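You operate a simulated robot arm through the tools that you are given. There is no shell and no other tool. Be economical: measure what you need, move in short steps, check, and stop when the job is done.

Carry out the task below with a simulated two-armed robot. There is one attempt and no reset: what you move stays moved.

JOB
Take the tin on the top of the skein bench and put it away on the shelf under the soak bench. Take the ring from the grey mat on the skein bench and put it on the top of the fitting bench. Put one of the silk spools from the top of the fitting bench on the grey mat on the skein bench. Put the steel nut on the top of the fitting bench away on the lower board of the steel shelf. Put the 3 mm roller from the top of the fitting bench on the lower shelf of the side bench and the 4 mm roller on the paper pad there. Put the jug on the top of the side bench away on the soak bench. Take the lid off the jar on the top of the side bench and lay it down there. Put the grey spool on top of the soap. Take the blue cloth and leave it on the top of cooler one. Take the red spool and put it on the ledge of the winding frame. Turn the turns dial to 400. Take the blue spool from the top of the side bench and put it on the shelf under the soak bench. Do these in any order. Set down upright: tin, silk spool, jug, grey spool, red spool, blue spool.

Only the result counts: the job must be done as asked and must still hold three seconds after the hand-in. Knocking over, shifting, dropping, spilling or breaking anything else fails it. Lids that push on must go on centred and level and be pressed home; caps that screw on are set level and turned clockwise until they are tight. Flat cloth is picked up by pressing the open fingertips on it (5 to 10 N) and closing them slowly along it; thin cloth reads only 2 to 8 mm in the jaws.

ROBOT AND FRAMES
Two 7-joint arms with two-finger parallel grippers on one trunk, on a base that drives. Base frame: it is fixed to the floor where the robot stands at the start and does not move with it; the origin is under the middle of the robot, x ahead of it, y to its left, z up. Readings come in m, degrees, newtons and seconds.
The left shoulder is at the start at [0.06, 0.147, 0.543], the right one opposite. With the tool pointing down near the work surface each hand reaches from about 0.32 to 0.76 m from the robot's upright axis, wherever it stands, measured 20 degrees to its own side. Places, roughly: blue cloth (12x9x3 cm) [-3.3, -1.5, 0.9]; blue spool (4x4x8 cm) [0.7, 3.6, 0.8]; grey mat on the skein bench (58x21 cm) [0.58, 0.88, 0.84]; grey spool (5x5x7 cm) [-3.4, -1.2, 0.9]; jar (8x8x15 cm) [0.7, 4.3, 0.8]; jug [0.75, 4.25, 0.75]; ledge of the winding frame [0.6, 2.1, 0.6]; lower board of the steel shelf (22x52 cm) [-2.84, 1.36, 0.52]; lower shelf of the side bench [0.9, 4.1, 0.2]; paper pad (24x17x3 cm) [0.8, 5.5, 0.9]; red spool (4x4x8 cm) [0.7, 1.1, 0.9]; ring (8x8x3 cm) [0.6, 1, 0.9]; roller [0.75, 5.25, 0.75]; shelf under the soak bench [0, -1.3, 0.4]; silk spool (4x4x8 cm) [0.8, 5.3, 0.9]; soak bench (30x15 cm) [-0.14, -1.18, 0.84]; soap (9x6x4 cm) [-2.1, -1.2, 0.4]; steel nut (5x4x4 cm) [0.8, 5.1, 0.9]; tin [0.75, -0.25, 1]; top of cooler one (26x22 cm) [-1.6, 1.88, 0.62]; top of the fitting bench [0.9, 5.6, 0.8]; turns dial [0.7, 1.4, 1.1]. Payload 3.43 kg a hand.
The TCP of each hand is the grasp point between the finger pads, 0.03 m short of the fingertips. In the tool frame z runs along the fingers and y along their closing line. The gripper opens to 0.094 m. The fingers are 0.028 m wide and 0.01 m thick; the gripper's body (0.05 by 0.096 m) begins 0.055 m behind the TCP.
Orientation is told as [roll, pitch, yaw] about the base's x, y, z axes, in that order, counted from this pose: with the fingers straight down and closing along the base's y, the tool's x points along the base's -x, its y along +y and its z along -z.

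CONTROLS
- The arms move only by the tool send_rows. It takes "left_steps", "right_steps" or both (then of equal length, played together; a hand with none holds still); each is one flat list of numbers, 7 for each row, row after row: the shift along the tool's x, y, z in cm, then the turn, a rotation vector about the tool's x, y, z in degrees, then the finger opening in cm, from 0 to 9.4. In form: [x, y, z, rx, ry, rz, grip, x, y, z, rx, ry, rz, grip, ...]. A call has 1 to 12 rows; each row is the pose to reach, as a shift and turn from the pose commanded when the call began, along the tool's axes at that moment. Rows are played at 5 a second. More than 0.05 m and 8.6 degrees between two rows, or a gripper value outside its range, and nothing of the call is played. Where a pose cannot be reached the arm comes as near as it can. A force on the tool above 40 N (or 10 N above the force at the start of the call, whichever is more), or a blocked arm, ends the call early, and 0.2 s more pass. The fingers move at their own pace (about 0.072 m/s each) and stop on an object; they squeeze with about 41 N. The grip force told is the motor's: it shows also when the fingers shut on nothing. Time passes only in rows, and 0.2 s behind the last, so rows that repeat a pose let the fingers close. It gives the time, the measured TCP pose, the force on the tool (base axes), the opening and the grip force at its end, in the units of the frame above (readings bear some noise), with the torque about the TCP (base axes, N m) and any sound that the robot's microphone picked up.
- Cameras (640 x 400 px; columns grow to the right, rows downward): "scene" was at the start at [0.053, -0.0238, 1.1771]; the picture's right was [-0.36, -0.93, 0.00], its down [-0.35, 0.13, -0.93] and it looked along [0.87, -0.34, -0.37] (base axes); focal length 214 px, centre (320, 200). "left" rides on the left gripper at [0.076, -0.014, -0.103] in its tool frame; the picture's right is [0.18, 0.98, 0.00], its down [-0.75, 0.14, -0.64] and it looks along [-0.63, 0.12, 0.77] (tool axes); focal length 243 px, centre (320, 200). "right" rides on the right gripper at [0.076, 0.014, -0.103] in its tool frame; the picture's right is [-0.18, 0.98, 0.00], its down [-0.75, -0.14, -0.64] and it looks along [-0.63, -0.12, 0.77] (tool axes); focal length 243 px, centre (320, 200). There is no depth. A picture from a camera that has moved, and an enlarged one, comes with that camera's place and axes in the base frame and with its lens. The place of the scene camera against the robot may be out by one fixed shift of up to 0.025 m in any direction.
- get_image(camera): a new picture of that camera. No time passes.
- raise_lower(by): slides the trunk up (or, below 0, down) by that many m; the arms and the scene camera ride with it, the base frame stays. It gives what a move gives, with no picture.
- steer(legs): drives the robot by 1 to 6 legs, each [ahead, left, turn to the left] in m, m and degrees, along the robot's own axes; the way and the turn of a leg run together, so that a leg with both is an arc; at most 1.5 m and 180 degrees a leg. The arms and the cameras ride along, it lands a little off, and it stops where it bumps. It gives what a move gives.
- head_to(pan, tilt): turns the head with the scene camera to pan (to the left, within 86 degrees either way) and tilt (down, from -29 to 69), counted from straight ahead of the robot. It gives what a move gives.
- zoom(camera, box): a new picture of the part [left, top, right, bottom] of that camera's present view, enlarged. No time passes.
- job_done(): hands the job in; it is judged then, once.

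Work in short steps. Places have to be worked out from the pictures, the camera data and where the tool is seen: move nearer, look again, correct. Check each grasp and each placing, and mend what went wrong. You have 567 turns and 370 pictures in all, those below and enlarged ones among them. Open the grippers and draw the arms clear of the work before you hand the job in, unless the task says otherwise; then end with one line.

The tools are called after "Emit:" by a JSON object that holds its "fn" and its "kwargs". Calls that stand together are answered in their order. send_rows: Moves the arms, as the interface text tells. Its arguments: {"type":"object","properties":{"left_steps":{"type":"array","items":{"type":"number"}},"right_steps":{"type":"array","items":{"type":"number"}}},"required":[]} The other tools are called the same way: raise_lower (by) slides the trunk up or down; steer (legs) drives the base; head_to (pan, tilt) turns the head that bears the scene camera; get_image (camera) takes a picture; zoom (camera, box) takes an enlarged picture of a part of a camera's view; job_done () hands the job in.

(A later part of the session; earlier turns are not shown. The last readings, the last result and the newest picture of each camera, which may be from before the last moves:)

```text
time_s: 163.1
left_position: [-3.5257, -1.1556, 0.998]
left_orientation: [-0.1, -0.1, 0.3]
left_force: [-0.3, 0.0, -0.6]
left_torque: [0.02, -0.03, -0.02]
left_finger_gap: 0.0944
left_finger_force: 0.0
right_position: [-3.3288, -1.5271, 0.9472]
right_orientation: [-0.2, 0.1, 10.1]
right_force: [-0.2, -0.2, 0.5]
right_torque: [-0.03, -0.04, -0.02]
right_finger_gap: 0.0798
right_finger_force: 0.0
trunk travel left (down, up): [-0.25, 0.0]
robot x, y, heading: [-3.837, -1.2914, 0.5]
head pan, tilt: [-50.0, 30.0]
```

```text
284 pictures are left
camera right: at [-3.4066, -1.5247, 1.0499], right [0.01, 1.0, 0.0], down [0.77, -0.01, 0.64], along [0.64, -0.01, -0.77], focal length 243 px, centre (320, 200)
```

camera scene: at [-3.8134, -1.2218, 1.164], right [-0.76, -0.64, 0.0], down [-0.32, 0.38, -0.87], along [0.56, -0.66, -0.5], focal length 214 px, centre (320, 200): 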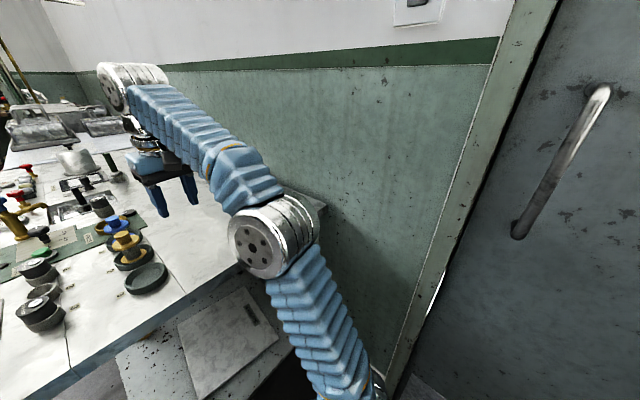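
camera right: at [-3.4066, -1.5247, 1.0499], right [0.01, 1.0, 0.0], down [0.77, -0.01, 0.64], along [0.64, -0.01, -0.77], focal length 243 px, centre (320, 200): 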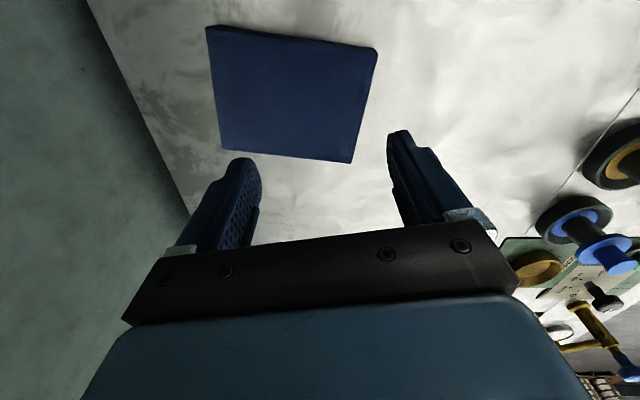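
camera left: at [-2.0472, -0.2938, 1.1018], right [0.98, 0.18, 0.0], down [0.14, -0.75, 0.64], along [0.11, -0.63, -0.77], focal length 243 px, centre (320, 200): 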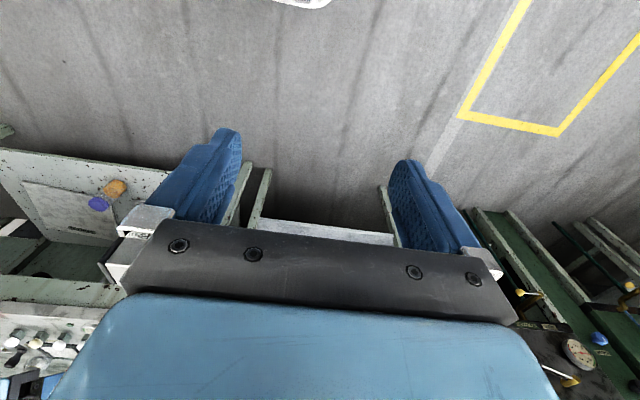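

Cloth centre refined to (−3.340, −1.548). I centre over it, align yaw, and come down to 3 cm above.

Emit:
{"fn": "send_rows", "kwargs": {"right_steps": [0.5, -0.6, 1, 0, 0, 6, 8, 1, -1.2, 2, 0, 0, 12, 8, 1.47, -1.86, 3, 0, 0, 17.5, 8, 1.47, -1.86, 3, 0, 0, 17.5, 8]}}

Emit:
{"fn": "get_image", "kwargs": {"camera": "right"}}

```text
time_s: 164.1
left_position: [-3.5255, -1.1558, 0.9987]
left_orientation: [0.0, -0.2, 0.4]
left_force: [-0.4, -0.6, 0.1]
left_torque: [0.0, -0.01, -0.03]
left_finger_gap: 0.0937
left_finger_force: 0.1
right_position: [-3.3403, -1.5472, 0.9165]
right_orientation: [-0.2, 0.0, -7.6]
right_force: [0.6, 0.1, -0.4]
right_torque: [-0.01, -0.01, -0.03]
right_finger_gap: 0.0799
right_finger_force: 0.2
trunk travel left (down, up): [-0.25, 0.0]
robot x, y, heading: [-3.84, -1.2892, 0.2]
head pan, tilt: [-50.0, 30.0]
```

```text
283 pictures are left
camera right: at [-3.4147, -1.5219, 1.0194], right [0.31, 0.95, 0.0], down [0.73, -0.24, 0.64], along [0.61, -0.2, -0.77], focal length 243 px, centre (320, 200)
```

right: 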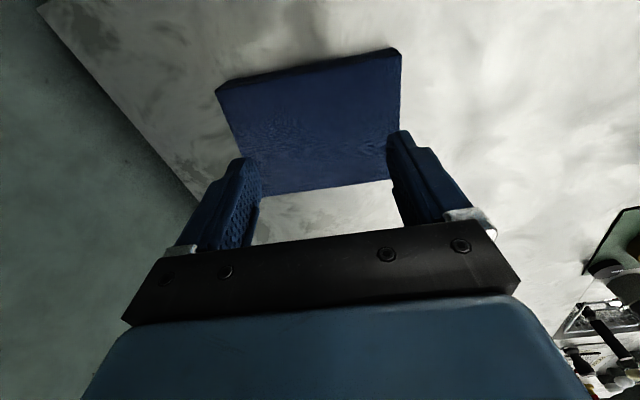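

Aligned. I lower until the fingertips press on the cloth.

Emit:
{"fn": "send_rows", "kwargs": {"right_steps": [0, 0, 1.5, 0, 0, 0, 8, 0, 0, 2, 0, 0, 0, 8, 0, 0, 2.5, 0, 0, 0, 8, 0, 0, 2.8, 0, 0, 0, 8]}}

Emit:
{"fn": "get_image", "kwargs": {"camera": "right"}}

```text
time_s: 165.1
left_position: [-3.5249, -1.1566, 0.9992]
left_orientation: [-0.1, -0.2, 0.4]
left_force: [-1.3, 0.1, -0.1]
left_torque: [0.0, 0.0, -0.03]
left_finger_gap: 0.094
left_finger_force: 0.1
right_position: [-3.3411, -1.5479, 0.8911]
right_orientation: [-0.1, -0.6, -7.6]
right_force: [8.6, -7.3, 37.2]
right_torque: [0.22, -0.07, 0.04]
right_finger_gap: 0.079
right_finger_force: 0.0
trunk travel left (down, up): [-0.25, 0.0]
robot x, y, heading: [-3.838, -1.2908, 0.3]
head pan, tilt: [-50.0, 30.0]
```

```text
282 pictures are left
camera right: at [-3.4156, -1.5217, 0.9934], right [0.31, 0.95, 0.0], down [0.72, -0.24, 0.65], along [0.62, -0.2, -0.76], focal length 243 px, centre (320, 200)
```

right: 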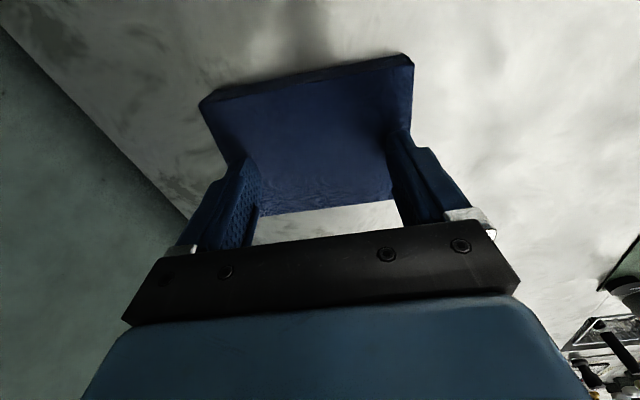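

Contact at TCP 0.891; too hard. I ease to about 7 N.

Emit:
{"fn": "send_rows", "kwargs": {"right_steps": [0, 0, -0.2, 0, 0, 0, 8, 0, 0, -0.25, 0, 0, 0, 8]}}

```text
time_s: 165.7
left_position: [-3.525, -1.1551, 0.9985]
left_orientation: [-0.1, -0.3, 0.2]
left_force: [0.0, 0.5, -0.2]
left_torque: [-0.01, -0.01, -0.04]
left_finger_gap: 0.0937
left_finger_force: 0.1
right_position: [-3.3405, -1.5466, 0.892]
right_orientation: [-0.1, -0.2, -7.6]
right_force: [7.8, -7.2, 30.0]
right_torque: [0.41, -0.33, -0.13]
right_finger_gap: 0.0794
right_finger_force: 0.0
trunk travel left (down, up): [-0.25, 0.0]
robot x, y, heading: [-3.8416, -1.2904, 0.3]
head pan, tilt: [-50.0, 30.0]
```

Emit:
{"fn": "send_rows", "kwargs": {"right_steps": [0, 0, -0.2, 0, 0, 0, 8, 0, 0, -0.35, 0, 0, 0, 8]}}

```text
time_s: 166.3
left_position: [-3.5236, -1.1556, 0.9982]
left_orientation: [-0.1, -0.2, 0.3]
left_force: [0.7, 0.4, -0.1]
left_torque: [-0.04, 0.02, 0.03]
left_finger_gap: 0.0938
left_finger_force: 0.0
right_position: [-3.3397, -1.5467, 0.8927]
right_orientation: [-0.3, 0.2, -7.4]
right_force: [-0.5, -0.5, -0.2]
right_torque: [0.01, 0.0, -0.01]
right_finger_gap: 0.0797
right_finger_force: 0.0
trunk travel left (down, up): [-0.25, 0.0]
robot x, y, heading: [-3.8383, -1.2928, 0.6]
head pan, tilt: [-50.0, 30.0]
```

Emit:
{"fn": "send_rows", "kwargs": {"right_steps": [0, 0, 0.08, 0, 0, 0, 8, 0, 0, 0.12, 0, 0, 0, 8]}}

```text
time_s: 166.9
left_position: [-3.5244, -1.1557, 0.9992]
left_orientation: [-0.1, -0.3, 0.2]
left_force: [0.0, -0.1, 1.4]
left_torque: [0.0, 0.04, -0.02]
left_finger_gap: 0.0939
left_finger_force: 0.0
right_position: [-3.3393, -1.5454, 0.8913]
right_orientation: [-0.2, 0.0, -7.4]
right_force: [0.5, 0.6, 0.3]
right_torque: [0.01, -0.04, 0.03]
right_finger_gap: 0.0801
right_finger_force: 0.1
trunk travel left (down, up): [-0.25, 0.0]
robot x, y, heading: [-3.8382, -1.2904, 0.4]
head pan, tilt: [-50.0, 30.0]
```

Emit:
{"fn": "send_rows", "kwargs": {"right_steps": [0, 0, 0.08, 0, 0, 0, 8, 0, 0, 0.15, 0, 0, 0, 8]}}

```text
time_s: 167.5
left_position: [-3.5269, -1.1558, 0.999]
left_orientation: [0.0, -0.2, 0.3]
left_force: [-0.1, -0.5, 0.1]
left_torque: [0.03, -0.03, 0.0]
left_finger_gap: 0.094
left_finger_force: 0.1
right_position: [-3.3397, -1.5473, 0.8924]
right_orientation: [-0.2, -0.1, -7.5]
right_force: [1.4, 0.1, 4.9]
right_torque: [0.18, -0.06, -0.08]
right_finger_gap: 0.0797
right_finger_force: 0.3
trunk travel left (down, up): [-0.25, 0.0]
robot x, y, heading: [-3.8366, -1.2932, 0.3]
head pan, tilt: [-50.0, 30.0]
```

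4.9 N; a hair more, then close slowly along the cloth.

Emit:
{"fn": "send_rows", "kwargs": {"right_steps": [0, 0, 0.04, 0, 0, 0, 7.6, 0, 0, 0.04, 0, 0, 0, 7.1, 0, 0, 0.04, 0, 0, 0, 6.6, 0, 0, 0.04, 0, 0, 0, 6.1, 0, 0, 0.04, 0, 0, 0, 5.6, 0, 0, 0.04, 0, 0, 0, 5.1, 0, 0, 0.04, 0, 0, 0, 4.6, 0, 0, 0.04, 0, 0, 0, 4.1, 0, 0, 0.04, 0, 0, 0, 3.6, 0, 0, 0.04, 0, 0, 0, 3.1, 0, 0, 0.04, 0, 0, 0, 2.6, 0, 0, 0.04, 0, 0, 0, 2.1]}}

Emit:
{"fn": "get_image", "kwargs": {"camera": "right"}}

```text
time_s: 170.1
left_position: [-3.5246, -1.1564, 0.9985]
left_orientation: [0.0, -0.2, 0.3]
left_force: [-0.1, 0.0, 0.1]
left_torque: [0.01, -0.04, 0.01]
left_finger_gap: 0.0938
left_finger_force: 0.1
right_position: [-3.3403, -1.5447, 0.8906]
right_orientation: [-0.2, -0.1, -7.6]
right_force: [0.4, 4.3, 12.6]
right_torque: [0.23, 0.01, -0.01]
right_finger_gap: 0.0238
right_finger_force: 2.4
trunk travel left (down, up): [-0.25, 0.0]
robot x, y, heading: [-3.8367, -1.2907, 0.1]
head pan, tilt: [-50.0, 30.0]
```

```text
281 pictures are left
camera right: at [-3.4141, -1.5203, 0.9942], right [0.31, 0.95, 0.0], down [0.73, -0.24, 0.64], along [0.61, -0.2, -0.77], focal length 243 px, centre (320, 200)
```

right: 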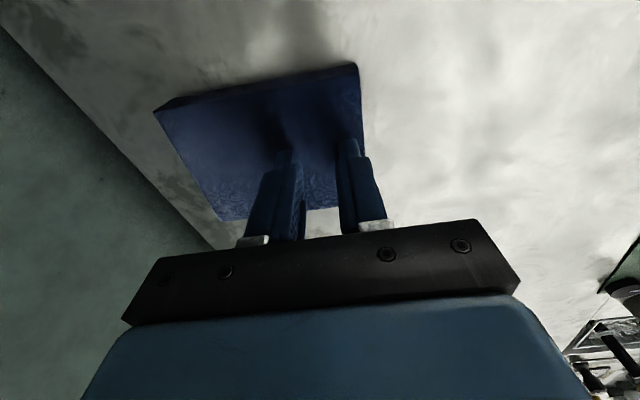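

The cloth slid somewhat with the closing fingers. I finish closing and check the gap.

Emit:
{"fn": "send_rows", "kwargs": {"right_steps": [0, 0, 0, 0, 0, 0, 1.7, 0, 0, 0, 0, 0, 0, 1.2, 0, 0, 0, 0, 0, 0, 0.8, 0, 0, 0, 0, 0, 0, 0.4, 0, 0, 0, 0, 0, 0, 0, 0, 0, 0, 0, 0, 0, 0, 0, 0, 0, 0, 0, 0, 0]}}

Emit:
{"fn": "get_image", "kwargs": {"camera": "right"}}

```text
time_s: 171.7
left_position: [-3.525, -1.1554, 0.9999]
left_orientation: [-0.1, -0.1, 0.2]
left_force: [0.4, -0.1, 0.3]
left_torque: [-0.01, -0.02, 0.0]
left_finger_gap: 0.0941
left_finger_force: 0.0
right_position: [-3.341, -1.5454, 0.8925]
right_orientation: [-0.2, -0.1, -7.6]
right_force: [-0.3, 1.0, 13.6]
right_torque: [0.01, 0.0, -0.04]
right_finger_gap: 0.0
right_finger_force: 33.0
trunk travel left (down, up): [-0.25, 0.0]
robot x, y, heading: [-3.8361, -1.2969, 0.3]
head pan, tilt: [-50.0, 30.0]
```

```text
280 pictures are left
camera right: at [-3.4141, -1.5207, 0.9942], right [0.31, 0.95, 0.0], down [0.73, -0.24, 0.64], along [0.61, -0.2, -0.77], focal length 243 px, centre (320, 200)
```

right: 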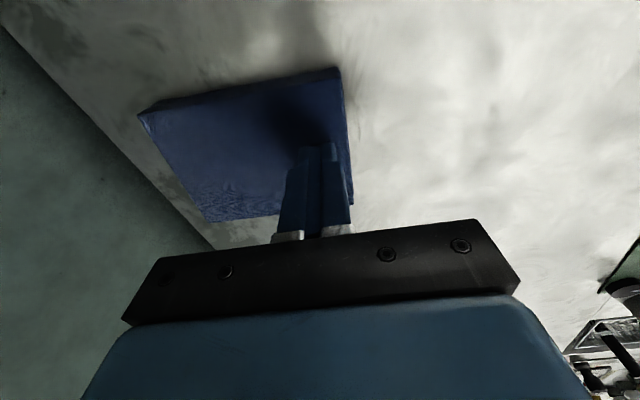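

It didn't pinch—the cloth is a firm folded pad. I raise the hand and measure it to see if the 9 cm side fits the jaws.

Emit:
{"fn": "send_rows", "kwargs": {"right_steps": [0, 0, -1, 0, 0, 0, 2, 0, 0, -4, 0, 0, 0, 5, 0, 0, -5.5, 0, 0, 0, 9.4]}}

Emit:
{"fn": "get_image", "kwargs": {"camera": "right"}}

```text
time_s: 172.5
left_position: [-3.5249, -1.1554, 0.9982]
left_orientation: [-0.1, -0.2, 0.3]
left_force: [0.2, -0.3, 0.2]
left_torque: [-0.01, -0.01, 0.01]
left_finger_gap: 0.094
left_finger_force: 0.1
right_position: [-3.3398, -1.5466, 0.9478]
right_orientation: [-0.3, 0.0, -7.5]
right_force: [-0.2, -0.2, 0.1]
right_torque: [0.03, -0.01, 0.02]
right_finger_gap: 0.0939
right_finger_force: 0.0
trunk travel left (down, up): [-0.25, 0.0]
robot x, y, heading: [-3.8395, -1.2896, 0.3]
head pan, tilt: [-50.0, 30.0]
```

```text
279 pictures are left
camera right: at [-3.414, -1.5208, 1.0504], right [0.31, 0.95, 0.0], down [0.73, -0.24, 0.64], along [0.61, -0.2, -0.77], focal length 243 px, centre (320, 200)
```

right: 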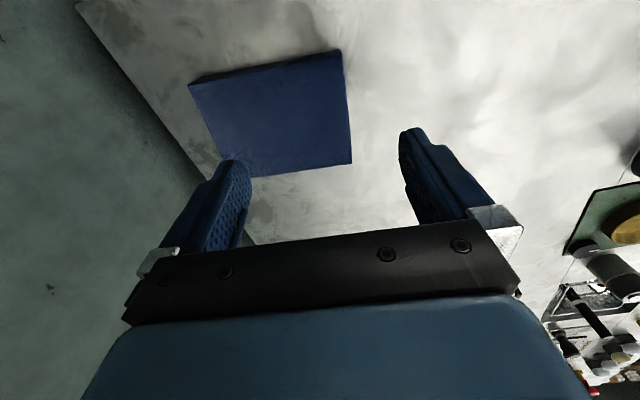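

Pad measures about 11 × 8.7 cm, centre (−3.346, −1.577), rotated −9°. The short side should just fit; I rotate the hand 91.5° over it.

Emit:
{"fn": "send_rows", "kwargs": {"right_steps": [0, -0.5, 0, 0, 0, 8.4, 9.4, 0, -1, 0, 0, 0, 16.8, 9.4, 0, -1.5, 0, 0, 0, 25.2, 9.4, 0, -2, 0, 0, 0, 33.6, 9.4, 0, -2.5, 0, 0, 0, 42, 9.4, 0, -3, 0, 0, 0, 50.4, 9.4, 0.2, -3, 0, 0, 0, 58.8, 9.4, 0.2, -3, 0, 0, 0, 67.2, 9.4, 0.2, -3, 0, 0, 0, 75.6, 9.4, 0.2, -3, 0, 0, 0, 83.8, 9.4, 0.2, -3, 0, 0, 0, 91.5, 9.4]}}

Emit:
{"fn": "get_image", "kwargs": {"camera": "right"}}

```text
time_s: 174.9
left_position: [-3.5245, -1.1561, 0.9989]
left_orientation: [-0.1, -0.3, 0.3]
left_force: [0.2, 0.0, -0.3]
left_torque: [-0.01, 0.04, 0.0]
left_finger_gap: 0.0938
left_finger_force: 0.0
right_position: [-3.3453, -1.5758, 0.9475]
right_orientation: [0.1, -0.2, -99.2]
right_force: [0.5, -0.4, -0.1]
right_torque: [0.0, 0.0, -0.02]
right_finger_gap: 0.0939
right_finger_force: 0.2
trunk travel left (down, up): [-0.25, 0.0]
robot x, y, heading: [-3.836, -1.2956, 0.1]
head pan, tilt: [-50.0, 30.0]
```

```text
278 pictures are left
camera right: at [-3.32, -1.5024, 1.0493], right [0.94, -0.34, 0.0], down [-0.26, -0.72, 0.64], along [-0.22, -0.61, -0.76], focal length 243 px, centre (320, 200)
```

right: 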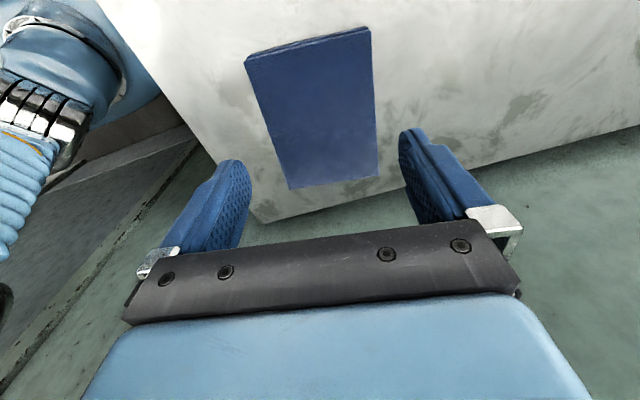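

Centre confirmed within a millimetre; width ≈ 8.4 cm. I lower around it, checking force.

Emit:
{"fn": "send_rows", "kwargs": {"right_steps": [0, 0, 3, 0, 0, 0, 9.4, 0, 0, 5, 0, 0, 0, 9.4, 0, 0, 6, 0, 0, 0, 9.4, 0, 0, 6.8, 0, 0, 0, 9.4]}}

Emit:
{"fn": "get_image", "kwargs": {"camera": "right"}}

```text
time_s: 175.9
left_position: [-3.525, -1.1558, 0.9988]
left_orientation: [-0.1, -0.3, 0.3]
left_force: [0.6, -0.3, 0.8]
left_torque: [-0.02, 0.0, -0.02]
left_finger_gap: 0.0942
left_finger_force: 0.0
right_position: [-3.3445, -1.5761, 0.879]
right_orientation: [0.1, -0.2, -99.1]
right_force: [1.0, 0.0, 0.0]
right_torque: [-0.01, 0.0, -0.01]
right_finger_gap: 0.094
right_finger_force: 0.1
trunk travel left (down, up): [-0.25, 0.0]
robot x, y, heading: [-3.8375, -1.294, 0.2]
head pan, tilt: [-50.0, 30.0]
```

```text
277 pictures are left
camera right: at [-3.3193, -1.5025, 0.9806], right [0.94, -0.34, 0.0], down [-0.26, -0.72, 0.64], along [-0.22, -0.61, -0.76], focal length 243 px, centre (320, 200)
```

right: 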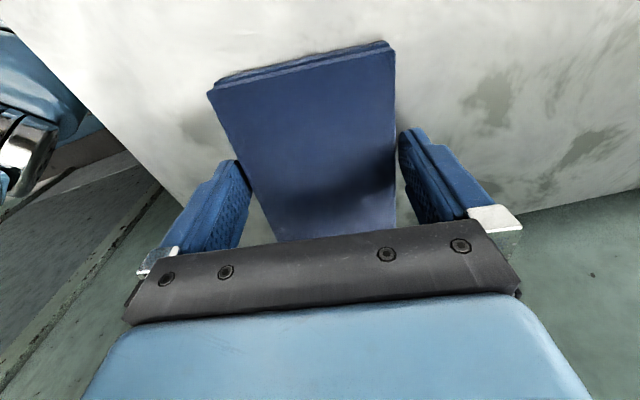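

The pad is between the fingers. A little lower, then close.

Emit:
{"fn": "send_rows", "kwargs": {"right_steps": [0, 0, 0.4, 0, 0, 0, 9.4, 0, 0, 0.8, 0, 0, 0, 9.4]}}

Emit:
{"fn": "send_rows", "kwargs": {"right_steps": [0, 0, 0, 0, 0, 0, 8.5, 0, 0, 0, 0, 0, 0, 7.5, 0, 0, 0, 0, 0, 0, 6.5, 0, 0, 0, 0, 0, 0, 6]}}

```text
time_s: 176.5
left_position: [-3.5247, -1.1545, 0.9988]
left_orientation: [-0.1, -0.1, 0.3]
left_force: [0.4, 0.0, 0.1]
left_torque: [-0.03, 0.0, -0.05]
left_finger_gap: 0.0937
left_finger_force: 0.1
right_position: [-3.3445, -1.5769, 0.8711]
right_orientation: [0.1, -0.2, -98.9]
right_force: [0.6, 1.2, 0.1]
right_torque: [-0.01, 0.0, -0.03]
right_finger_gap: 0.0941
right_finger_force: 0.1
trunk travel left (down, up): [-0.25, 0.0]
robot x, y, heading: [-3.8375, -1.2901, 0.2]
head pan, tilt: [-50.0, 30.0]
```

```text
time_s: 177.5
left_position: [-3.5243, -1.1566, 0.9992]
left_orientation: [-0.1, -0.2, 0.2]
left_force: [-1.0, 0.1, -0.6]
left_torque: [-0.01, -0.03, 0.0]
left_finger_gap: 0.094
left_finger_force: 0.2
right_position: [-3.3452, -1.5771, 0.8701]
right_orientation: [0.2, -0.2, -99.0]
right_force: [-0.4, -0.4, 0.4]
right_torque: [0.02, -0.03, 0.02]
right_finger_gap: 0.0869
right_finger_force: 40.6
trunk travel left (down, up): [-0.25, 0.0]
robot x, y, heading: [-3.8354, -1.2931, 0.2]
head pan, tilt: [-50.0, 30.0]
```

Held (8.7 cm). I lift it 9 cm.

Emit:
{"fn": "send_rows", "kwargs": {"right_steps": [0, 0, -3, 0, 0, 0, 6, 0, 0, -6, 0, 0, 0, 6, 0, 0, -8.5, 0, 0, 0, 6]}}

Emit:
{"fn": "get_image", "kwargs": {"camera": "right"}}

```text
time_s: 178.3
left_position: [-3.5245, -1.1555, 0.9991]
left_orientation: [-0.1, -0.3, 0.2]
left_force: [1.1, 0.3, -0.2]
left_torque: [0.01, 0.0, 0.03]
left_finger_gap: 0.094
left_finger_force: 0.1
right_position: [-3.3441, -1.5759, 0.9556]
right_orientation: [0.1, -0.3, -99.0]
right_force: [0.6, 0.3, -0.4]
right_torque: [-0.02, -0.02, 0.01]
right_finger_gap: 0.087
right_finger_force: 41.3
trunk travel left (down, up): [-0.25, 0.0]
robot x, y, heading: [-3.8404, -1.2903, 0.4]
head pan, tilt: [-50.0, 30.0]
```

```text
276 pictures are left
camera right: at [-3.3179, -1.5017, 1.0586], right [0.94, -0.34, 0.0], down [-0.26, -0.72, 0.64], along [-0.22, -0.61, -0.76], focal length 243 px, centre (320, 200)
```

right: 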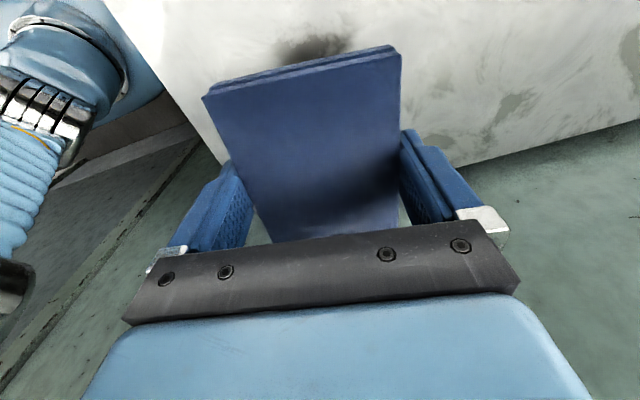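

Secure. I back off the bench, strafe away, and drive toward cooler one.

Emit:
{"fn": "steer", "kwargs": {"legs": [[-0.2, 0, 0], [0, 1.0, 0], [1.4, 0, 0], [0.76, 0, 0], [0, 0, 90]]}}

Emit:
{"fn": "head_to", "kwargs": {"pan": -10, "tilt": 25}}

Emit:
{"fn": "get_image", "kwargs": {"camera": "scene"}}

```text
time_s: 198.7
left_position: [-2.008, 0.0107, 0.9995]
left_orientation: [-0.1, -0.2, 88.6]
left_force: [0.1, 0.6, 0.1]
left_torque: [0.03, -0.02, -0.03]
left_finger_gap: 0.094
left_finger_force: 0.1
right_position: [-1.5825, 0.1789, 0.9563]
right_orientation: [0.0, -0.2, -10.9]
right_force: [-1.0, 0.0, -0.6]
right_torque: [0.01, 0.0, 0.0]
right_finger_gap: 0.087
right_finger_force: 40.8
trunk travel left (down, up): [-0.25, 0.0]
robot x, y, heading: [-1.8819, -0.3018, 88.5]
head pan, tilt: [-50.0, 30.0]
```

```text
time_s: 199.8
left_position: [-2.0078, 0.0114, 0.9987]
left_orientation: [0.0, -0.2, 88.6]
left_force: [0.0, -0.8, 0.1]
left_torque: [-0.03, 0.01, -0.02]
left_finger_gap: 0.0938
left_finger_force: 0.1
right_position: [-1.5823, 0.1796, 0.9571]
right_orientation: [0.1, -0.2, -10.9]
right_force: [0.2, -0.8, -0.8]
right_torque: [0.01, -0.02, 0.0]
right_finger_gap: 0.0869
right_finger_force: 40.7
trunk travel left (down, up): [-0.25, 0.0]
robot x, y, heading: [-1.8828, -0.3084, 88.6]
head pan, tilt: [-10.0, 25.0]
```

```text
275 pictures are left
camera scene: at [-1.8676, -0.2356, 1.1719], right [0.98, -0.2, 0.0], down [-0.08, -0.41, -0.91], along [0.18, 0.89, -0.42], focal length 214 px, centre (320, 200)
```

scene: 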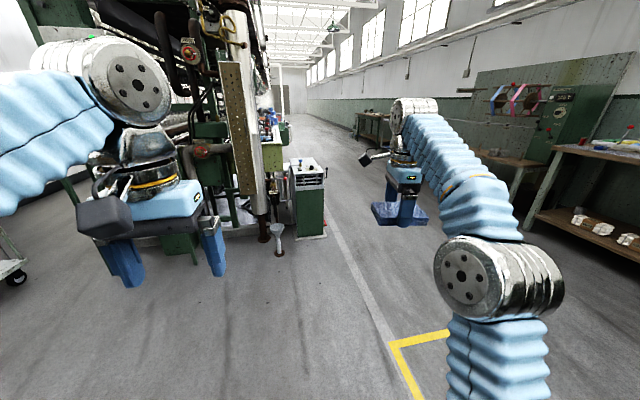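

Cooler one is ahead-right; a funnel stands on the floor to its left. I drive 1.15 m ahead, 0.2 m right, and look.

Emit:
{"fn": "steer", "kwargs": {"legs": [[1.15, -0.2, 1.4]]}}

Emit:
{"fn": "head_to", "kwargs": {"pan": 0, "tilt": 40}}

Emit:
{"fn": "get_image", "kwargs": {"camera": "scene"}}

Emit:
{"fn": "get_image", "kwargs": {"camera": "left"}}

```text
time_s: 205.8
left_position: [-1.7687, 1.186, 0.9989]
left_orientation: [0.0, -0.2, 88.2]
left_force: [0.0, 0.3, 0.2]
left_torque: [-0.02, -0.01, 0.01]
left_finger_gap: 0.094
left_finger_force: 0.0
right_position: [-1.341, 1.3528, 0.9566]
right_orientation: [0.1, -0.2, -11.1]
right_force: [0.3, -0.6, -1.3]
right_torque: [-0.01, 0.03, -0.03]
right_finger_gap: 0.0869
right_finger_force: 41.0
trunk travel left (down, up): [-0.25, 0.0]
robot x, y, heading: [-1.6439, 0.8672, 88.4]
head pan, tilt: [-10.0, 25.0]
```

```text
time_s: 206.6
left_position: [-1.7686, 1.1857, 0.9992]
left_orientation: [-0.1, -0.3, 88.3]
left_force: [0.1, 0.9, 0.6]
left_torque: [-0.01, 0.03, 0.02]
left_finger_gap: 0.094
left_finger_force: 0.0
right_position: [-1.3419, 1.3521, 0.9562]
right_orientation: [-0.1, -0.2, -11.0]
right_force: [-0.9, 0.1, -0.6]
right_torque: [0.0, 0.02, -0.01]
right_finger_gap: 0.0867
right_finger_force: 41.4
trunk travel left (down, up): [-0.25, 0.0]
robot x, y, heading: [-1.6422, 0.8699, 88.2]
head pan, tilt: [0.0, 40.0]
```

```text
274 pictures are left
camera scene: at [-1.645, 0.9337, 1.1487], right [1.0, -0.03, 0.0], down [-0.02, -0.64, -0.77], along [0.02, 0.77, -0.64], focal length 214 px, centre (320, 200)
```

scene: 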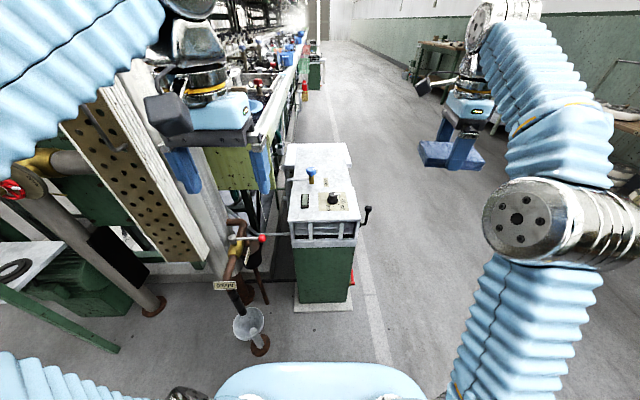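

```text
273 pictures are left
camera left: at [-1.7556, 1.1086, 1.1018], right [-0.99, -0.15, 0.0], down [-0.12, 0.76, 0.64], along [-0.1, 0.64, -0.76], focal length 243 px, centre (320, 200)
```

left: 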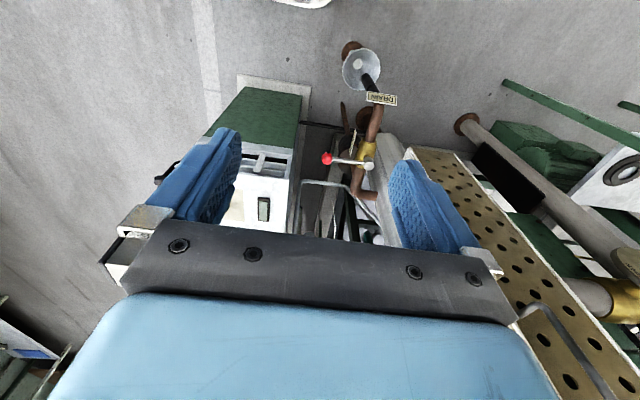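

The top's rear half is free, knobs in front. I'll approach from the open aisle on its right side, facing −x.

Emit:
{"fn": "steer", "kwargs": {"legs": [[0, -0.75, 0], [0.73, 0, 1.6], [0, 0, 90]]}}

Emit:
{"fn": "head_to", "kwargs": {"pan": -5, "tilt": 40}}

Emit:
{"fn": "get_image", "kwargs": {"camera": "scene"}}

```text
time_s: 218.2
left_position: [-1.1883, 1.4415, 0.9993]
left_orientation: [-0.1, -0.3, -177.6]
left_force: [0.0, -0.1, 0.1]
left_torque: [0.03, -0.02, 0.03]
left_finger_gap: 0.0939
left_finger_force: 0.0
right_position: [-1.3822, 1.8543, 0.9566]
right_orientation: [0.0, -0.2, 83.0]
right_force: [-0.4, 0.5, -0.3]
right_torque: [0.01, 0.0, -0.04]
right_finger_gap: 0.0869
right_finger_force: 41.2
trunk travel left (down, up): [-0.25, 0.0]
robot x, y, heading: [-0.8757, 1.5844, -177.8]
head pan, tilt: [0.0, 40.0]
```

```text
time_s: 218.9
left_position: [-1.1874, 1.4427, 0.9976]
left_orientation: [0.0, -0.3, -177.7]
left_force: [0.4, -0.3, 0.5]
left_torque: [-0.02, 0.01, 0.01]
left_finger_gap: 0.0941
left_finger_force: 0.0
right_position: [-1.383, 1.8553, 0.9556]
right_orientation: [-0.1, -0.2, 82.9]
right_force: [-0.2, -0.3, -0.4]
right_torque: [0.01, 0.01, 0.01]
right_finger_gap: 0.0867
right_finger_force: 40.8
trunk travel left (down, up): [-0.25, 0.0]
robot x, y, heading: [-0.8758, 1.5863, -177.6]
head pan, tilt: [-5.0, 40.0]
```

```text
272 pictures are left
camera scene: at [-0.9379, 1.604, 1.1486], right [0.05, 1.0, 0.0], down [0.64, -0.03, -0.77], along [-0.77, 0.04, -0.64], focal length 214 px, centre (320, 200)
```

scene: 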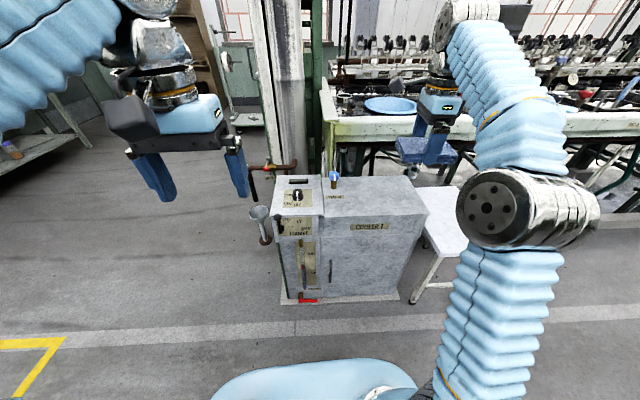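

Free top spans about x −1.50…−1.73, y 1.68…2.03. I drive 0.21 m ahead and lower the cloth toward it.

Emit:
{"fn": "steer", "kwargs": {"legs": [[0.21, 0, -2]]}}

Emit:
{"fn": "send_rows", "kwargs": {"right_steps": [0, 0, 4.5, 0, 0, 0, 6, 0, 0, 9, 0, 0, 0, 6, 0, 0, 13.5, 0, 0, 0, 6, 0, 0, 18, 0, 0, 0, 6, 0, 0, 21, 0, 0, 0, 6, 0, 0, 23, 0, 0, 0, 6]}}

Emit:
{"fn": "get_image", "kwargs": {"camera": "scene"}}

Emit:
{"fn": "get_image", "kwargs": {"camera": "right"}}

```text
time_s: 220.5
left_position: [-1.4004, 1.4494, 0.9996]
left_orientation: [-0.1, -0.2, -179.9]
left_force: [-0.1, -0.1, 0.5]
left_torque: [0.03, 0.03, 0.01]
left_finger_gap: 0.0937
left_finger_force: 0.0
right_position: [-1.5794, 1.8692, 0.9554]
right_orientation: [0.1, -0.2, 80.8]
right_force: [0.3, 0.9, -0.7]
right_torque: [-0.02, -0.01, -0.01]
right_finger_gap: 0.0871
right_finger_force: 41.4
trunk travel left (down, up): [-0.25, 0.0]
robot x, y, heading: [-1.0867, 1.5835, -179.9]
head pan, tilt: [-5.0, 40.0]
```

```text
time_s: 221.9
left_position: [-1.4002, 1.4496, 0.9985]
left_orientation: [-0.1, -0.2, -179.9]
left_force: [-0.5, 0.6, 0.0]
left_torque: [0.03, 0.0, -0.01]
left_finger_gap: 0.0943
left_finger_force: 0.0
right_position: [-1.5822, 1.8699, 0.7252]
right_orientation: [0.2, -0.2, 80.9]
right_force: [0.4, 0.6, -1.0]
right_torque: [0.0, 0.02, 0.03]
right_finger_gap: 0.0869
right_finger_force: 41.0
trunk travel left (down, up): [-0.25, 0.0]
robot x, y, heading: [-1.087, 1.5829, -179.9]
head pan, tilt: [-5.0, 40.0]
```

```text
271 pictures are left
camera scene: at [-1.1452, 1.6019, 1.1486], right [0.09, 1.0, 0.0], down [0.64, -0.06, -0.77], along [-0.76, 0.07, -0.64], focal length 214 px, centre (320, 200)
```

scene: 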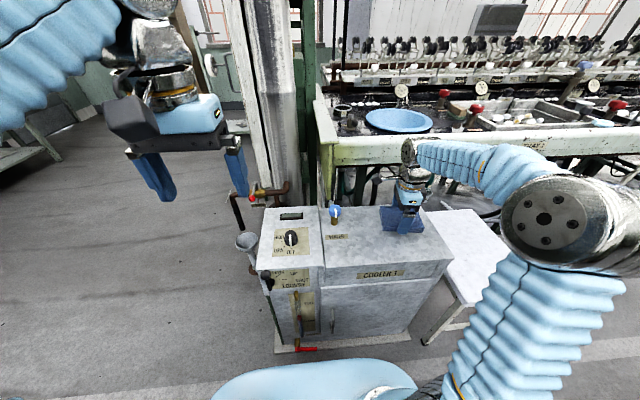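

```text
270 pictures are left
camera right: at [-1.6084, 1.7982, 0.8278], right [-0.94, 0.34, 0.0], down [0.26, 0.72, 0.64], along [0.22, 0.61, -0.76], focal length 243 px, centre (320, 200)
```

right: 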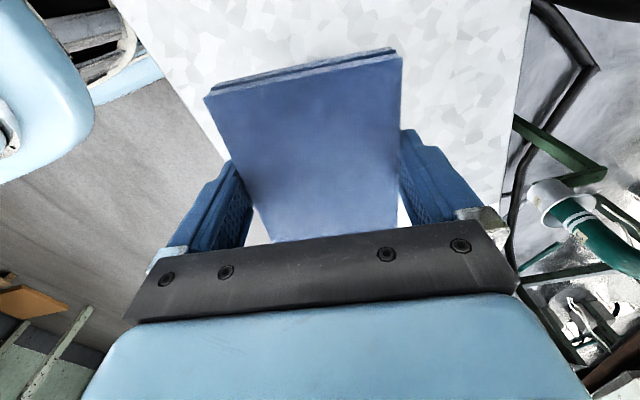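

Over the free area. I shift 1.5 cm toward −y and lower until contact.

Emit:
{"fn": "send_rows", "kwargs": {"right_steps": [1.5, 0, 2, 0, 0, 0, 6, 1.5, 0, 4, 0, 0, 0, 6, 1.5, 0, 5, 0, 0, 0, 6, 1.5, 0, 5.6, 0, 0, 0, 6, 1.5, 0, 6.1, 0, 0, 0, 6, 1.5, 0, 6.6, 0, 0, 0, 6]}}

```text
time_s: 223.3
left_position: [-1.4007, 1.4491, 0.999]
left_orientation: [-0.2, -0.2, -179.9]
left_force: [-0.5, 0.4, -0.6]
left_torque: [-0.03, -0.01, 0.01]
left_finger_gap: 0.0942
left_finger_force: 0.1
right_position: [-1.5826, 1.8554, 0.6591]
right_orientation: [0.0, -0.3, 80.9]
right_force: [-0.1, -0.4, -0.7]
right_torque: [0.01, 0.02, 0.02]
right_finger_gap: 0.0868
right_finger_force: 40.6
trunk travel left (down, up): [-0.25, 0.0]
robot x, y, heading: [-1.0865, 1.5871, -179.9]
head pan, tilt: [-5.0, 40.0]
```

Emit:
{"fn": "send_rows", "kwargs": {"right_steps": [0, 0, 0.4, 0, 0, 0, 6, 0, 0, 0.8, 0, 0, 0, 6, 0, 0, 1.2, 0, 0, 0, 6, 0, 0, 1.5, 0, 0, 0, 6]}}

```text
time_s: 223.8
left_position: [-1.3983, 1.4488, 0.9986]
left_orientation: [-0.1, -0.3, -179.9]
left_force: [-0.2, 0.5, 1.1]
left_torque: [-0.02, -0.01, 0.02]
left_finger_gap: 0.0941
left_finger_force: 0.1
right_position: [-1.583, 1.8548, 0.6586]
right_orientation: [0.6, -0.1, 80.8]
right_force: [6.7, 0.1, 22.5]
right_torque: [0.15, -1.29, 0.0]
right_finger_gap: 0.087
right_finger_force: 41.0
trunk travel left (down, up): [-0.25, 0.0]
robot x, y, heading: [-1.0854, 1.5862, -179.9]
head pan, tilt: [-5.0, 40.0]
stopped in row 2 (right hand): the force on the tool passed its limit at 46 N (the readings are from after the stop); the commanded pose is now the measured one
```

Contact. I ease up slightly and open.

Emit:
{"fn": "send_rows", "kwargs": {"right_steps": [0, 0, -0.15, 0, 0, 0, 6, 0, 0, -0.15, 0, 0, 0, 8.5, 0, 0, -0.15, 0, 0, 0, 9.4, 0, 0, -0.15, 0, 0, 0, 9.4]}}

Emit:
{"fn": "send_rows", "kwargs": {"right_steps": [0, 0, -2, 0, 0, 0, 9.4, 0, 0, -5, 0, 0, 0, 9.4, 0, 0, -10, 0, 0, 0, 9.4, 0, 0, -14, 0, 0, 0, 9.4, 0, 0, -18, 0, 0, 0, 9.4, 0, 0, -22, 0, 0, 0, 9.4]}}

Emit:
{"fn": "get_image", "kwargs": {"camera": "scene"}}

```text
time_s: 224.8
left_position: [-1.4005, 1.4478, 0.9996]
left_orientation: [-0.2, -0.2, -179.9]
left_force: [0.7, -0.5, 0.1]
left_torque: [0.01, -0.05, -0.02]
left_finger_gap: 0.0941
left_finger_force: 0.0
right_position: [-1.583, 1.8534, 0.6597]
right_orientation: [0.5, 0.0, 80.6]
right_force: [-7.9, 1.8, 29.3]
right_torque: [-0.46, -1.19, -0.08]
right_finger_gap: 0.0893
right_finger_force: 0.0
trunk travel left (down, up): [-0.25, 0.0]
robot x, y, heading: [-1.0842, 1.5838, -179.9]
head pan, tilt: [-5.0, 40.0]
```

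```text
time_s: 226.2
left_position: [-1.3998, 1.45, 0.9988]
left_orientation: [-0.1, -0.2, -179.8]
left_force: [-0.4, 0.4, -0.7]
left_torque: [-0.01, 0.02, -0.02]
left_finger_gap: 0.0943
left_finger_force: 0.0
right_position: [-1.5808, 1.8554, 0.8823]
right_orientation: [0.3, -0.1, 80.8]
right_force: [0.5, -0.5, -0.8]
right_torque: [0.0, 0.04, 0.02]
right_finger_gap: 0.0941
right_finger_force: 0.0
trunk travel left (down, up): [-0.25, 0.0]
robot x, y, heading: [-1.086, 1.5814, -179.9]
head pan, tilt: [-5.0, 40.0]
```

```text
269 pictures are left
camera scene: at [-1.1453, 1.602, 1.1486], right [0.09, 1.0, 0.0], down [0.64, -0.06, -0.77], along [-0.76, 0.07, -0.64], focal length 214 px, centre (320, 200)
```

scene: 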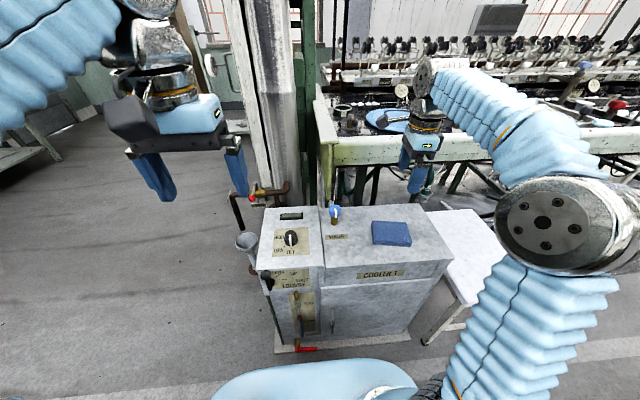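

Cloth is lying on the cooler. Next, the skein bench left part: I back up, turn around and look.

Emit:
{"fn": "steer", "kwargs": {"legs": [[-0.5, 0, 0], [0, 0, 179.9]]}}

Emit:
{"fn": "head_to", "kwargs": {"pan": 0, "tilt": 25}}

Emit:
{"fn": "get_image", "kwargs": {"camera": "scene"}}

```text
time_s: 236.3
left_position: [-0.2722, 1.7051, 0.998]
left_orientation: [-0.1, -0.1, -3.0]
left_force: [0.5, -0.1, 0.3]
left_torque: [-0.01, 0.03, 0.01]
left_finger_gap: 0.0939
left_finger_force: 0.1
right_position: [-0.116, 1.2894, 0.881]
right_orientation: [0.4, -0.1, -102.4]
right_force: [-0.5, -0.5, 0.1]
right_torque: [0.03, 0.03, -0.01]
right_finger_gap: 0.0941
right_finger_force: 0.1
trunk travel left (down, up): [-0.25, 0.0]
robot x, y, heading: [-0.5913, 1.591, -2.8]
head pan, tilt: [-5.0, 40.0]
```

```text
time_s: 237.1
left_position: [-0.2715, 1.7059, 0.9995]
left_orientation: [-0.1, -0.2, -3.1]
left_force: [0.8, 0.6, -0.8]
left_torque: [0.01, 0.0, 0.0]
left_finger_gap: 0.094
left_finger_force: 0.0
right_position: [-0.1149, 1.2902, 0.8804]
right_orientation: [0.3, -0.1, -102.3]
right_force: [0.6, 0.0, -0.2]
right_torque: [0.03, 0.03, 0.02]
right_finger_gap: 0.0939
right_finger_force: 0.0
trunk travel left (down, up): [-0.25, 0.0]
robot x, y, heading: [-0.5925, 1.5874, -3.1]
head pan, tilt: [0.0, 25.0]
```

```text
268 pictures are left
camera scene: at [-0.5347, 1.5946, 1.1719], right [-0.05, -1.0, 0.0], down [-0.42, 0.02, -0.91], along [0.9, -0.05, -0.42], focal length 214 px, centre (320, 200)
```

scene: 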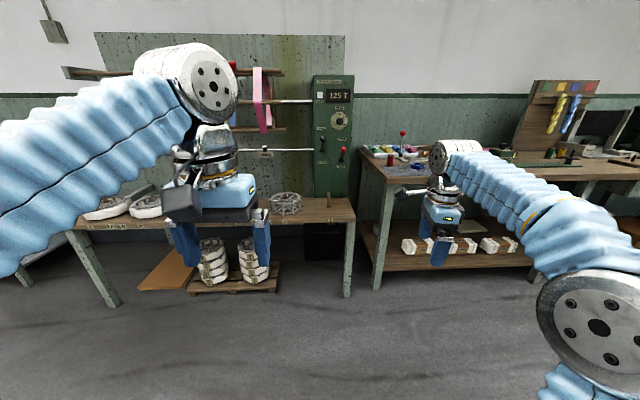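

The winding frame with the turns dial (display 125 T) is ahead. Zoom on the dial, ledge and mat.

Emit:
{"fn": "zoom", "kwargs": {"camera": "scene", "box": [300, 70, 360, 190]}}

Emit:
{"fn": "zoom", "kwargs": {"camera": "scene", "box": [260, 120, 460, 240]}}

```text
3.33 times, centred on (330, 130) of scene
camera zoom: at [-0.5347, 1.5946, 1.1719], right [-0.05, -1.0, 0.0], down [-0.42, 0.02, -0.91], along [0.9, -0.05, -0.42], focal length 715 px, centre (287, 433)
```

zoom: 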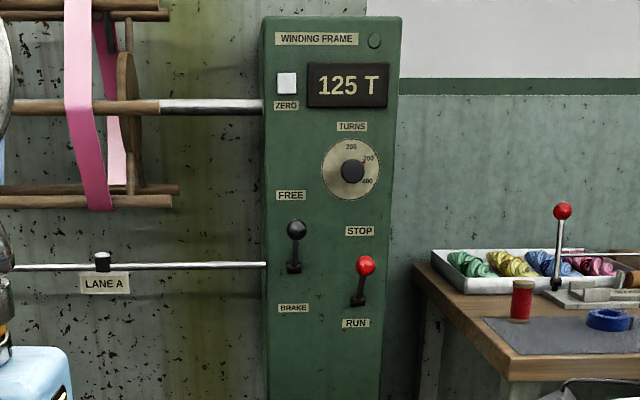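

```text
3.20 times, centred on (360, 180) of scene
camera zoom: at [-0.5347, 1.5946, 1.1719], right [-0.05, -1.0, 0.0], down [-0.42, 0.02, -0.91], along [0.9, -0.05, -0.42], focal length 686 px, centre (192, 264)
```

zoom: 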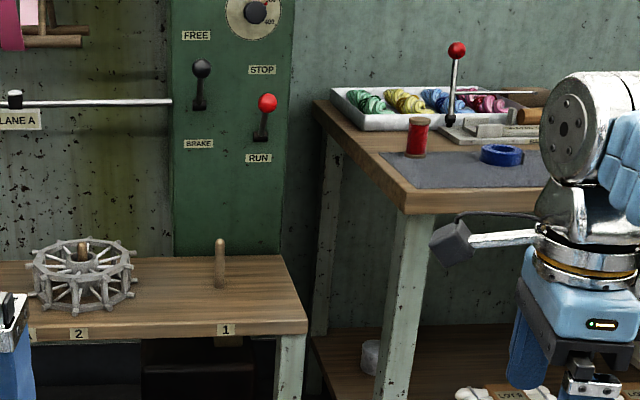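

Everything visible: spool and ring at the mat, ledge with pegs, and the dial. First the dial: I unwind the right hand's yaw.

Emit:
{"fn": "send_rows", "kwargs": {"right_steps": [0, 0, 0, 0, 0, -8.3, 9, 0, 0, 0, 0, 0, -16.6, 9, 0, 0, 0, 0, 0, -24.9, 8, 0, 0, 0, 0, 0, -33.2, 8, 0, 0, 0, 0, 0, -41.5, 7, 0, 0, 0, 0, 0, -49.8, 7, 0, 0, 0, 0, 0, -58, 6, 0, 0, 0, 0, 0, -66.3, 6, 0, 0, 0, 0, 0, -74.6, 6, 0, 0, 0, 0, 0, -83, 6, 0, 0, 0, 0, 0, -91.2, 6, 0, 0, 0, 0, 0, -99.4, 6]}}

Emit:
{"fn": "send_rows", "kwargs": {"right_steps": [1, 1, -1, 0, -8.2, 0, 6, 2, 2, -2, 0, -16.4, 0, 6, 3, 3, -3, 0, -24.6, 0, 6, 4, 4, -4, 0, -32.8, 0, 6, 5, 5, -6, 0, -41, 0, 6, 6, 6, -8, 0, -49.2, 0, 6, 7, 7, -10, 0, -57.4, 0, 6, 7, 8, -12, 0, -65.6, 0, 6, 7, 9, -14, 0, -73.8, 0, 6, 7, 9, -16, 0, -82, 0, 6, 7, 9, -18, 0, -90, 0, 6, 7, 9, -18, 0, -90, 0, 6]}}

Emit:
{"fn": "get_image", "kwargs": {"camera": "right"}}

```text
time_s: 239.7
left_position: [-0.2734, 1.706, 0.9983]
left_orientation: [-0.1, -0.2, -3.1]
left_force: [0.1, -0.3, 0.1]
left_torque: [-0.03, 0.0, 0.0]
left_finger_gap: 0.0938
left_finger_force: 0.1
right_position: [-0.1147, 1.2899, 0.8824]
right_orientation: [-0.2, -0.3, -3.0]
right_force: [0.2, -0.3, -0.5]
right_torque: [0.0, 0.01, -0.01]
right_finger_gap: 0.06
right_finger_force: 0.0
trunk travel left (down, up): [-0.25, 0.0]
robot x, y, heading: [-0.5921, 1.5866, -2.9]
head pan, tilt: [0.0, 25.0]
```

```text
time_s: 242.3
left_position: [-0.2737, 1.7068, 0.9982]
left_orientation: [0.0, -0.1, -3.1]
left_force: [0.6, -0.4, 0.8]
left_torque: [-0.02, 0.0, 0.0]
left_finger_gap: 0.094
left_finger_force: 0.0
right_position: [-0.1817, 1.3852, 1.059]
right_orientation: [-151.6, -89.5, 148.7]
right_force: [-0.1, -0.2, -0.4]
right_torque: [0.0, 0.0, -0.03]
right_finger_gap: 0.0599
right_finger_force: 0.1
trunk travel left (down, up): [-0.25, 0.0]
robot x, y, heading: [-0.5954, 1.5887, -3.1]
head pan, tilt: [0.0, 25.0]
```

```text
265 pictures are left
camera right: at [-0.282, 1.4057, 0.9828], right [0.05, 0.98, 0.18], down [-0.65, -0.1, 0.75], along [0.76, -0.15, 0.64], focal length 243 px, centre (320, 200)
```

right: 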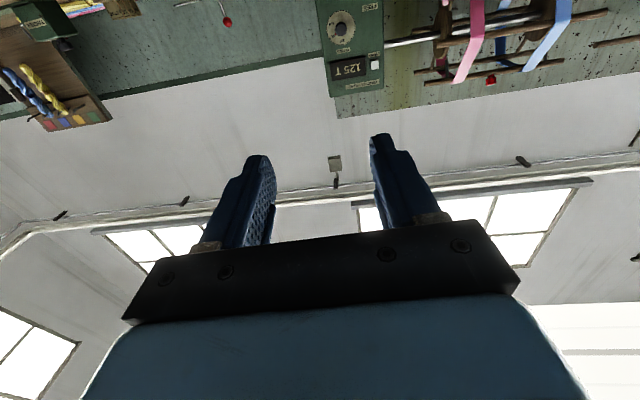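

I drive 0.4 m closer and zoom on the dial.

Emit:
{"fn": "steer", "kwargs": {"legs": [[0.42, 0.0, 3]]}}

Emit:
{"fn": "head_to", "kwargs": {"pan": -10, "tilt": 10}}

Emit:
{"fn": "get_image", "kwargs": {"camera": "scene"}}

Emit:
{"fn": "get_image", "kwargs": {"camera": "right"}}

```text
time_s: 244.9
left_position: [0.1351, 1.7151, 0.999]
left_orientation: [-0.2, -0.2, 0.4]
left_force: [0.1, 0.5, 0.3]
left_torque: [-0.03, -0.01, 0.0]
left_finger_gap: 0.0941
left_finger_force: 0.0
right_position: [0.2469, 1.401, 1.0587]
right_orientation: [-152.9, -89.7, 153.4]
right_force: [0.3, -1.3, -0.6]
right_torque: [0.0, -0.01, 0.0]
right_finger_gap: 0.06
right_finger_force: 0.1
trunk travel left (down, up): [-0.25, 0.0]
robot x, y, heading: [-0.1761, 1.5759, 0.3]
head pan, tilt: [0.0, 25.0]
```

```text
time_s: 245.7
left_position: [0.1358, 1.7146, 0.9984]
left_orientation: [-0.1, -0.2, 0.4]
left_force: [-1.1, 0.2, -0.1]
left_torque: [-0.02, 0.02, 0.04]
left_finger_gap: 0.0941
left_finger_force: 0.1
right_position: [0.2475, 1.4001, 1.0593]
right_orientation: [-152.8, -89.7, 153.3]
right_force: [-0.7, 0.8, 0.2]
right_torque: [0.01, 0.03, 0.0]
right_finger_gap: 0.06
right_finger_force: 0.0
trunk travel left (down, up): [-0.25, 0.0]
robot x, y, heading: [-0.179, 1.5769, 0.5]
head pan, tilt: [-10.0, 10.0]
```

```text
264 pictures are left
camera scene: at [-0.119, 1.5725, 1.1962], right [-0.17, -0.99, 0.0], down [-0.17, 0.03, -0.98], along [0.97, -0.16, -0.17], focal length 214 px, centre (320, 200)
```

scene: 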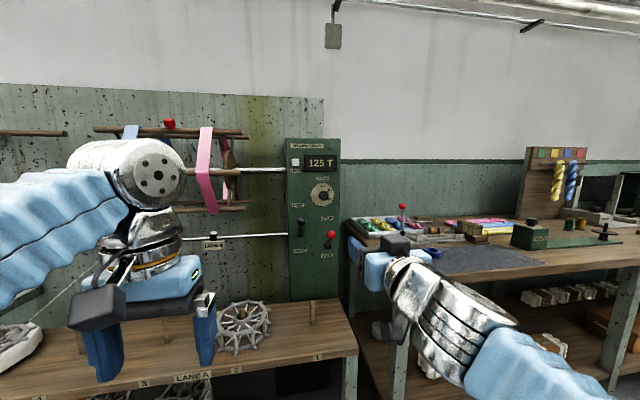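

```text
263 pictures are left
camera right: at [0.1447, 1.4147, 0.9829], right [-0.01, 0.98, 0.18], down [-0.65, -0.14, 0.75], along [0.76, -0.11, 0.64], focal length 243 px, centre (320, 200)
```

right: 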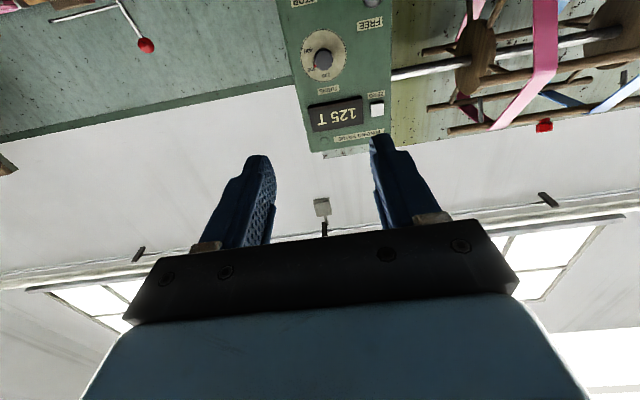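

Emit:
{"fn": "zoom", "kwargs": {"camera": "scene", "box": [300, 170, 348, 218]}}

Emit:
{"fn": "zoom", "kwargs": {"camera": "right", "box": [284, 14, 364, 104]}}

```text
8.33 times, centred on (324, 194) of scene
camera zoom: at [-0.119, 1.5725, 1.1962], right [-0.17, -0.99, 0.0], down [-0.17, 0.03, -0.98], along [0.97, -0.16, -0.17], focal length 1787 px, centre (287, 250)
```

zoom: 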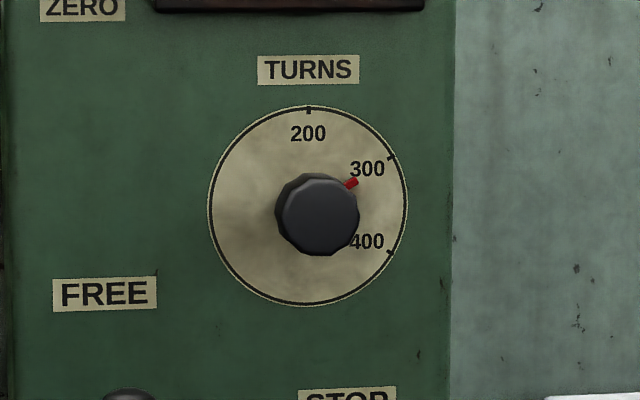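

```text
4.44 times, centred on (324, 59) of right
camera zoom: at [0.1447, 1.4147, 0.9829], right [-0.01, 0.98, 0.18], down [-0.65, -0.14, 0.75], along [0.76, -0.11, 0.64], focal length 1078 px, centre (302, 827)
```

zoom: 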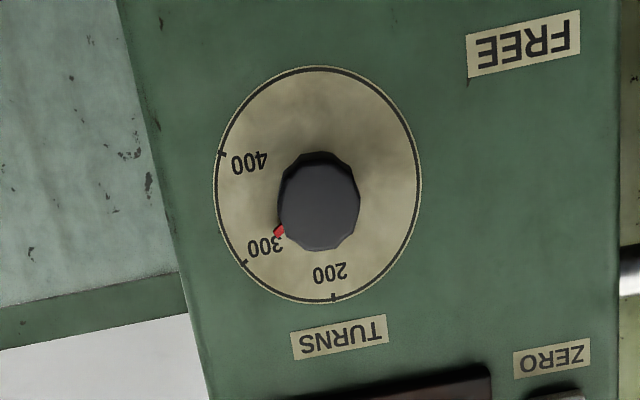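

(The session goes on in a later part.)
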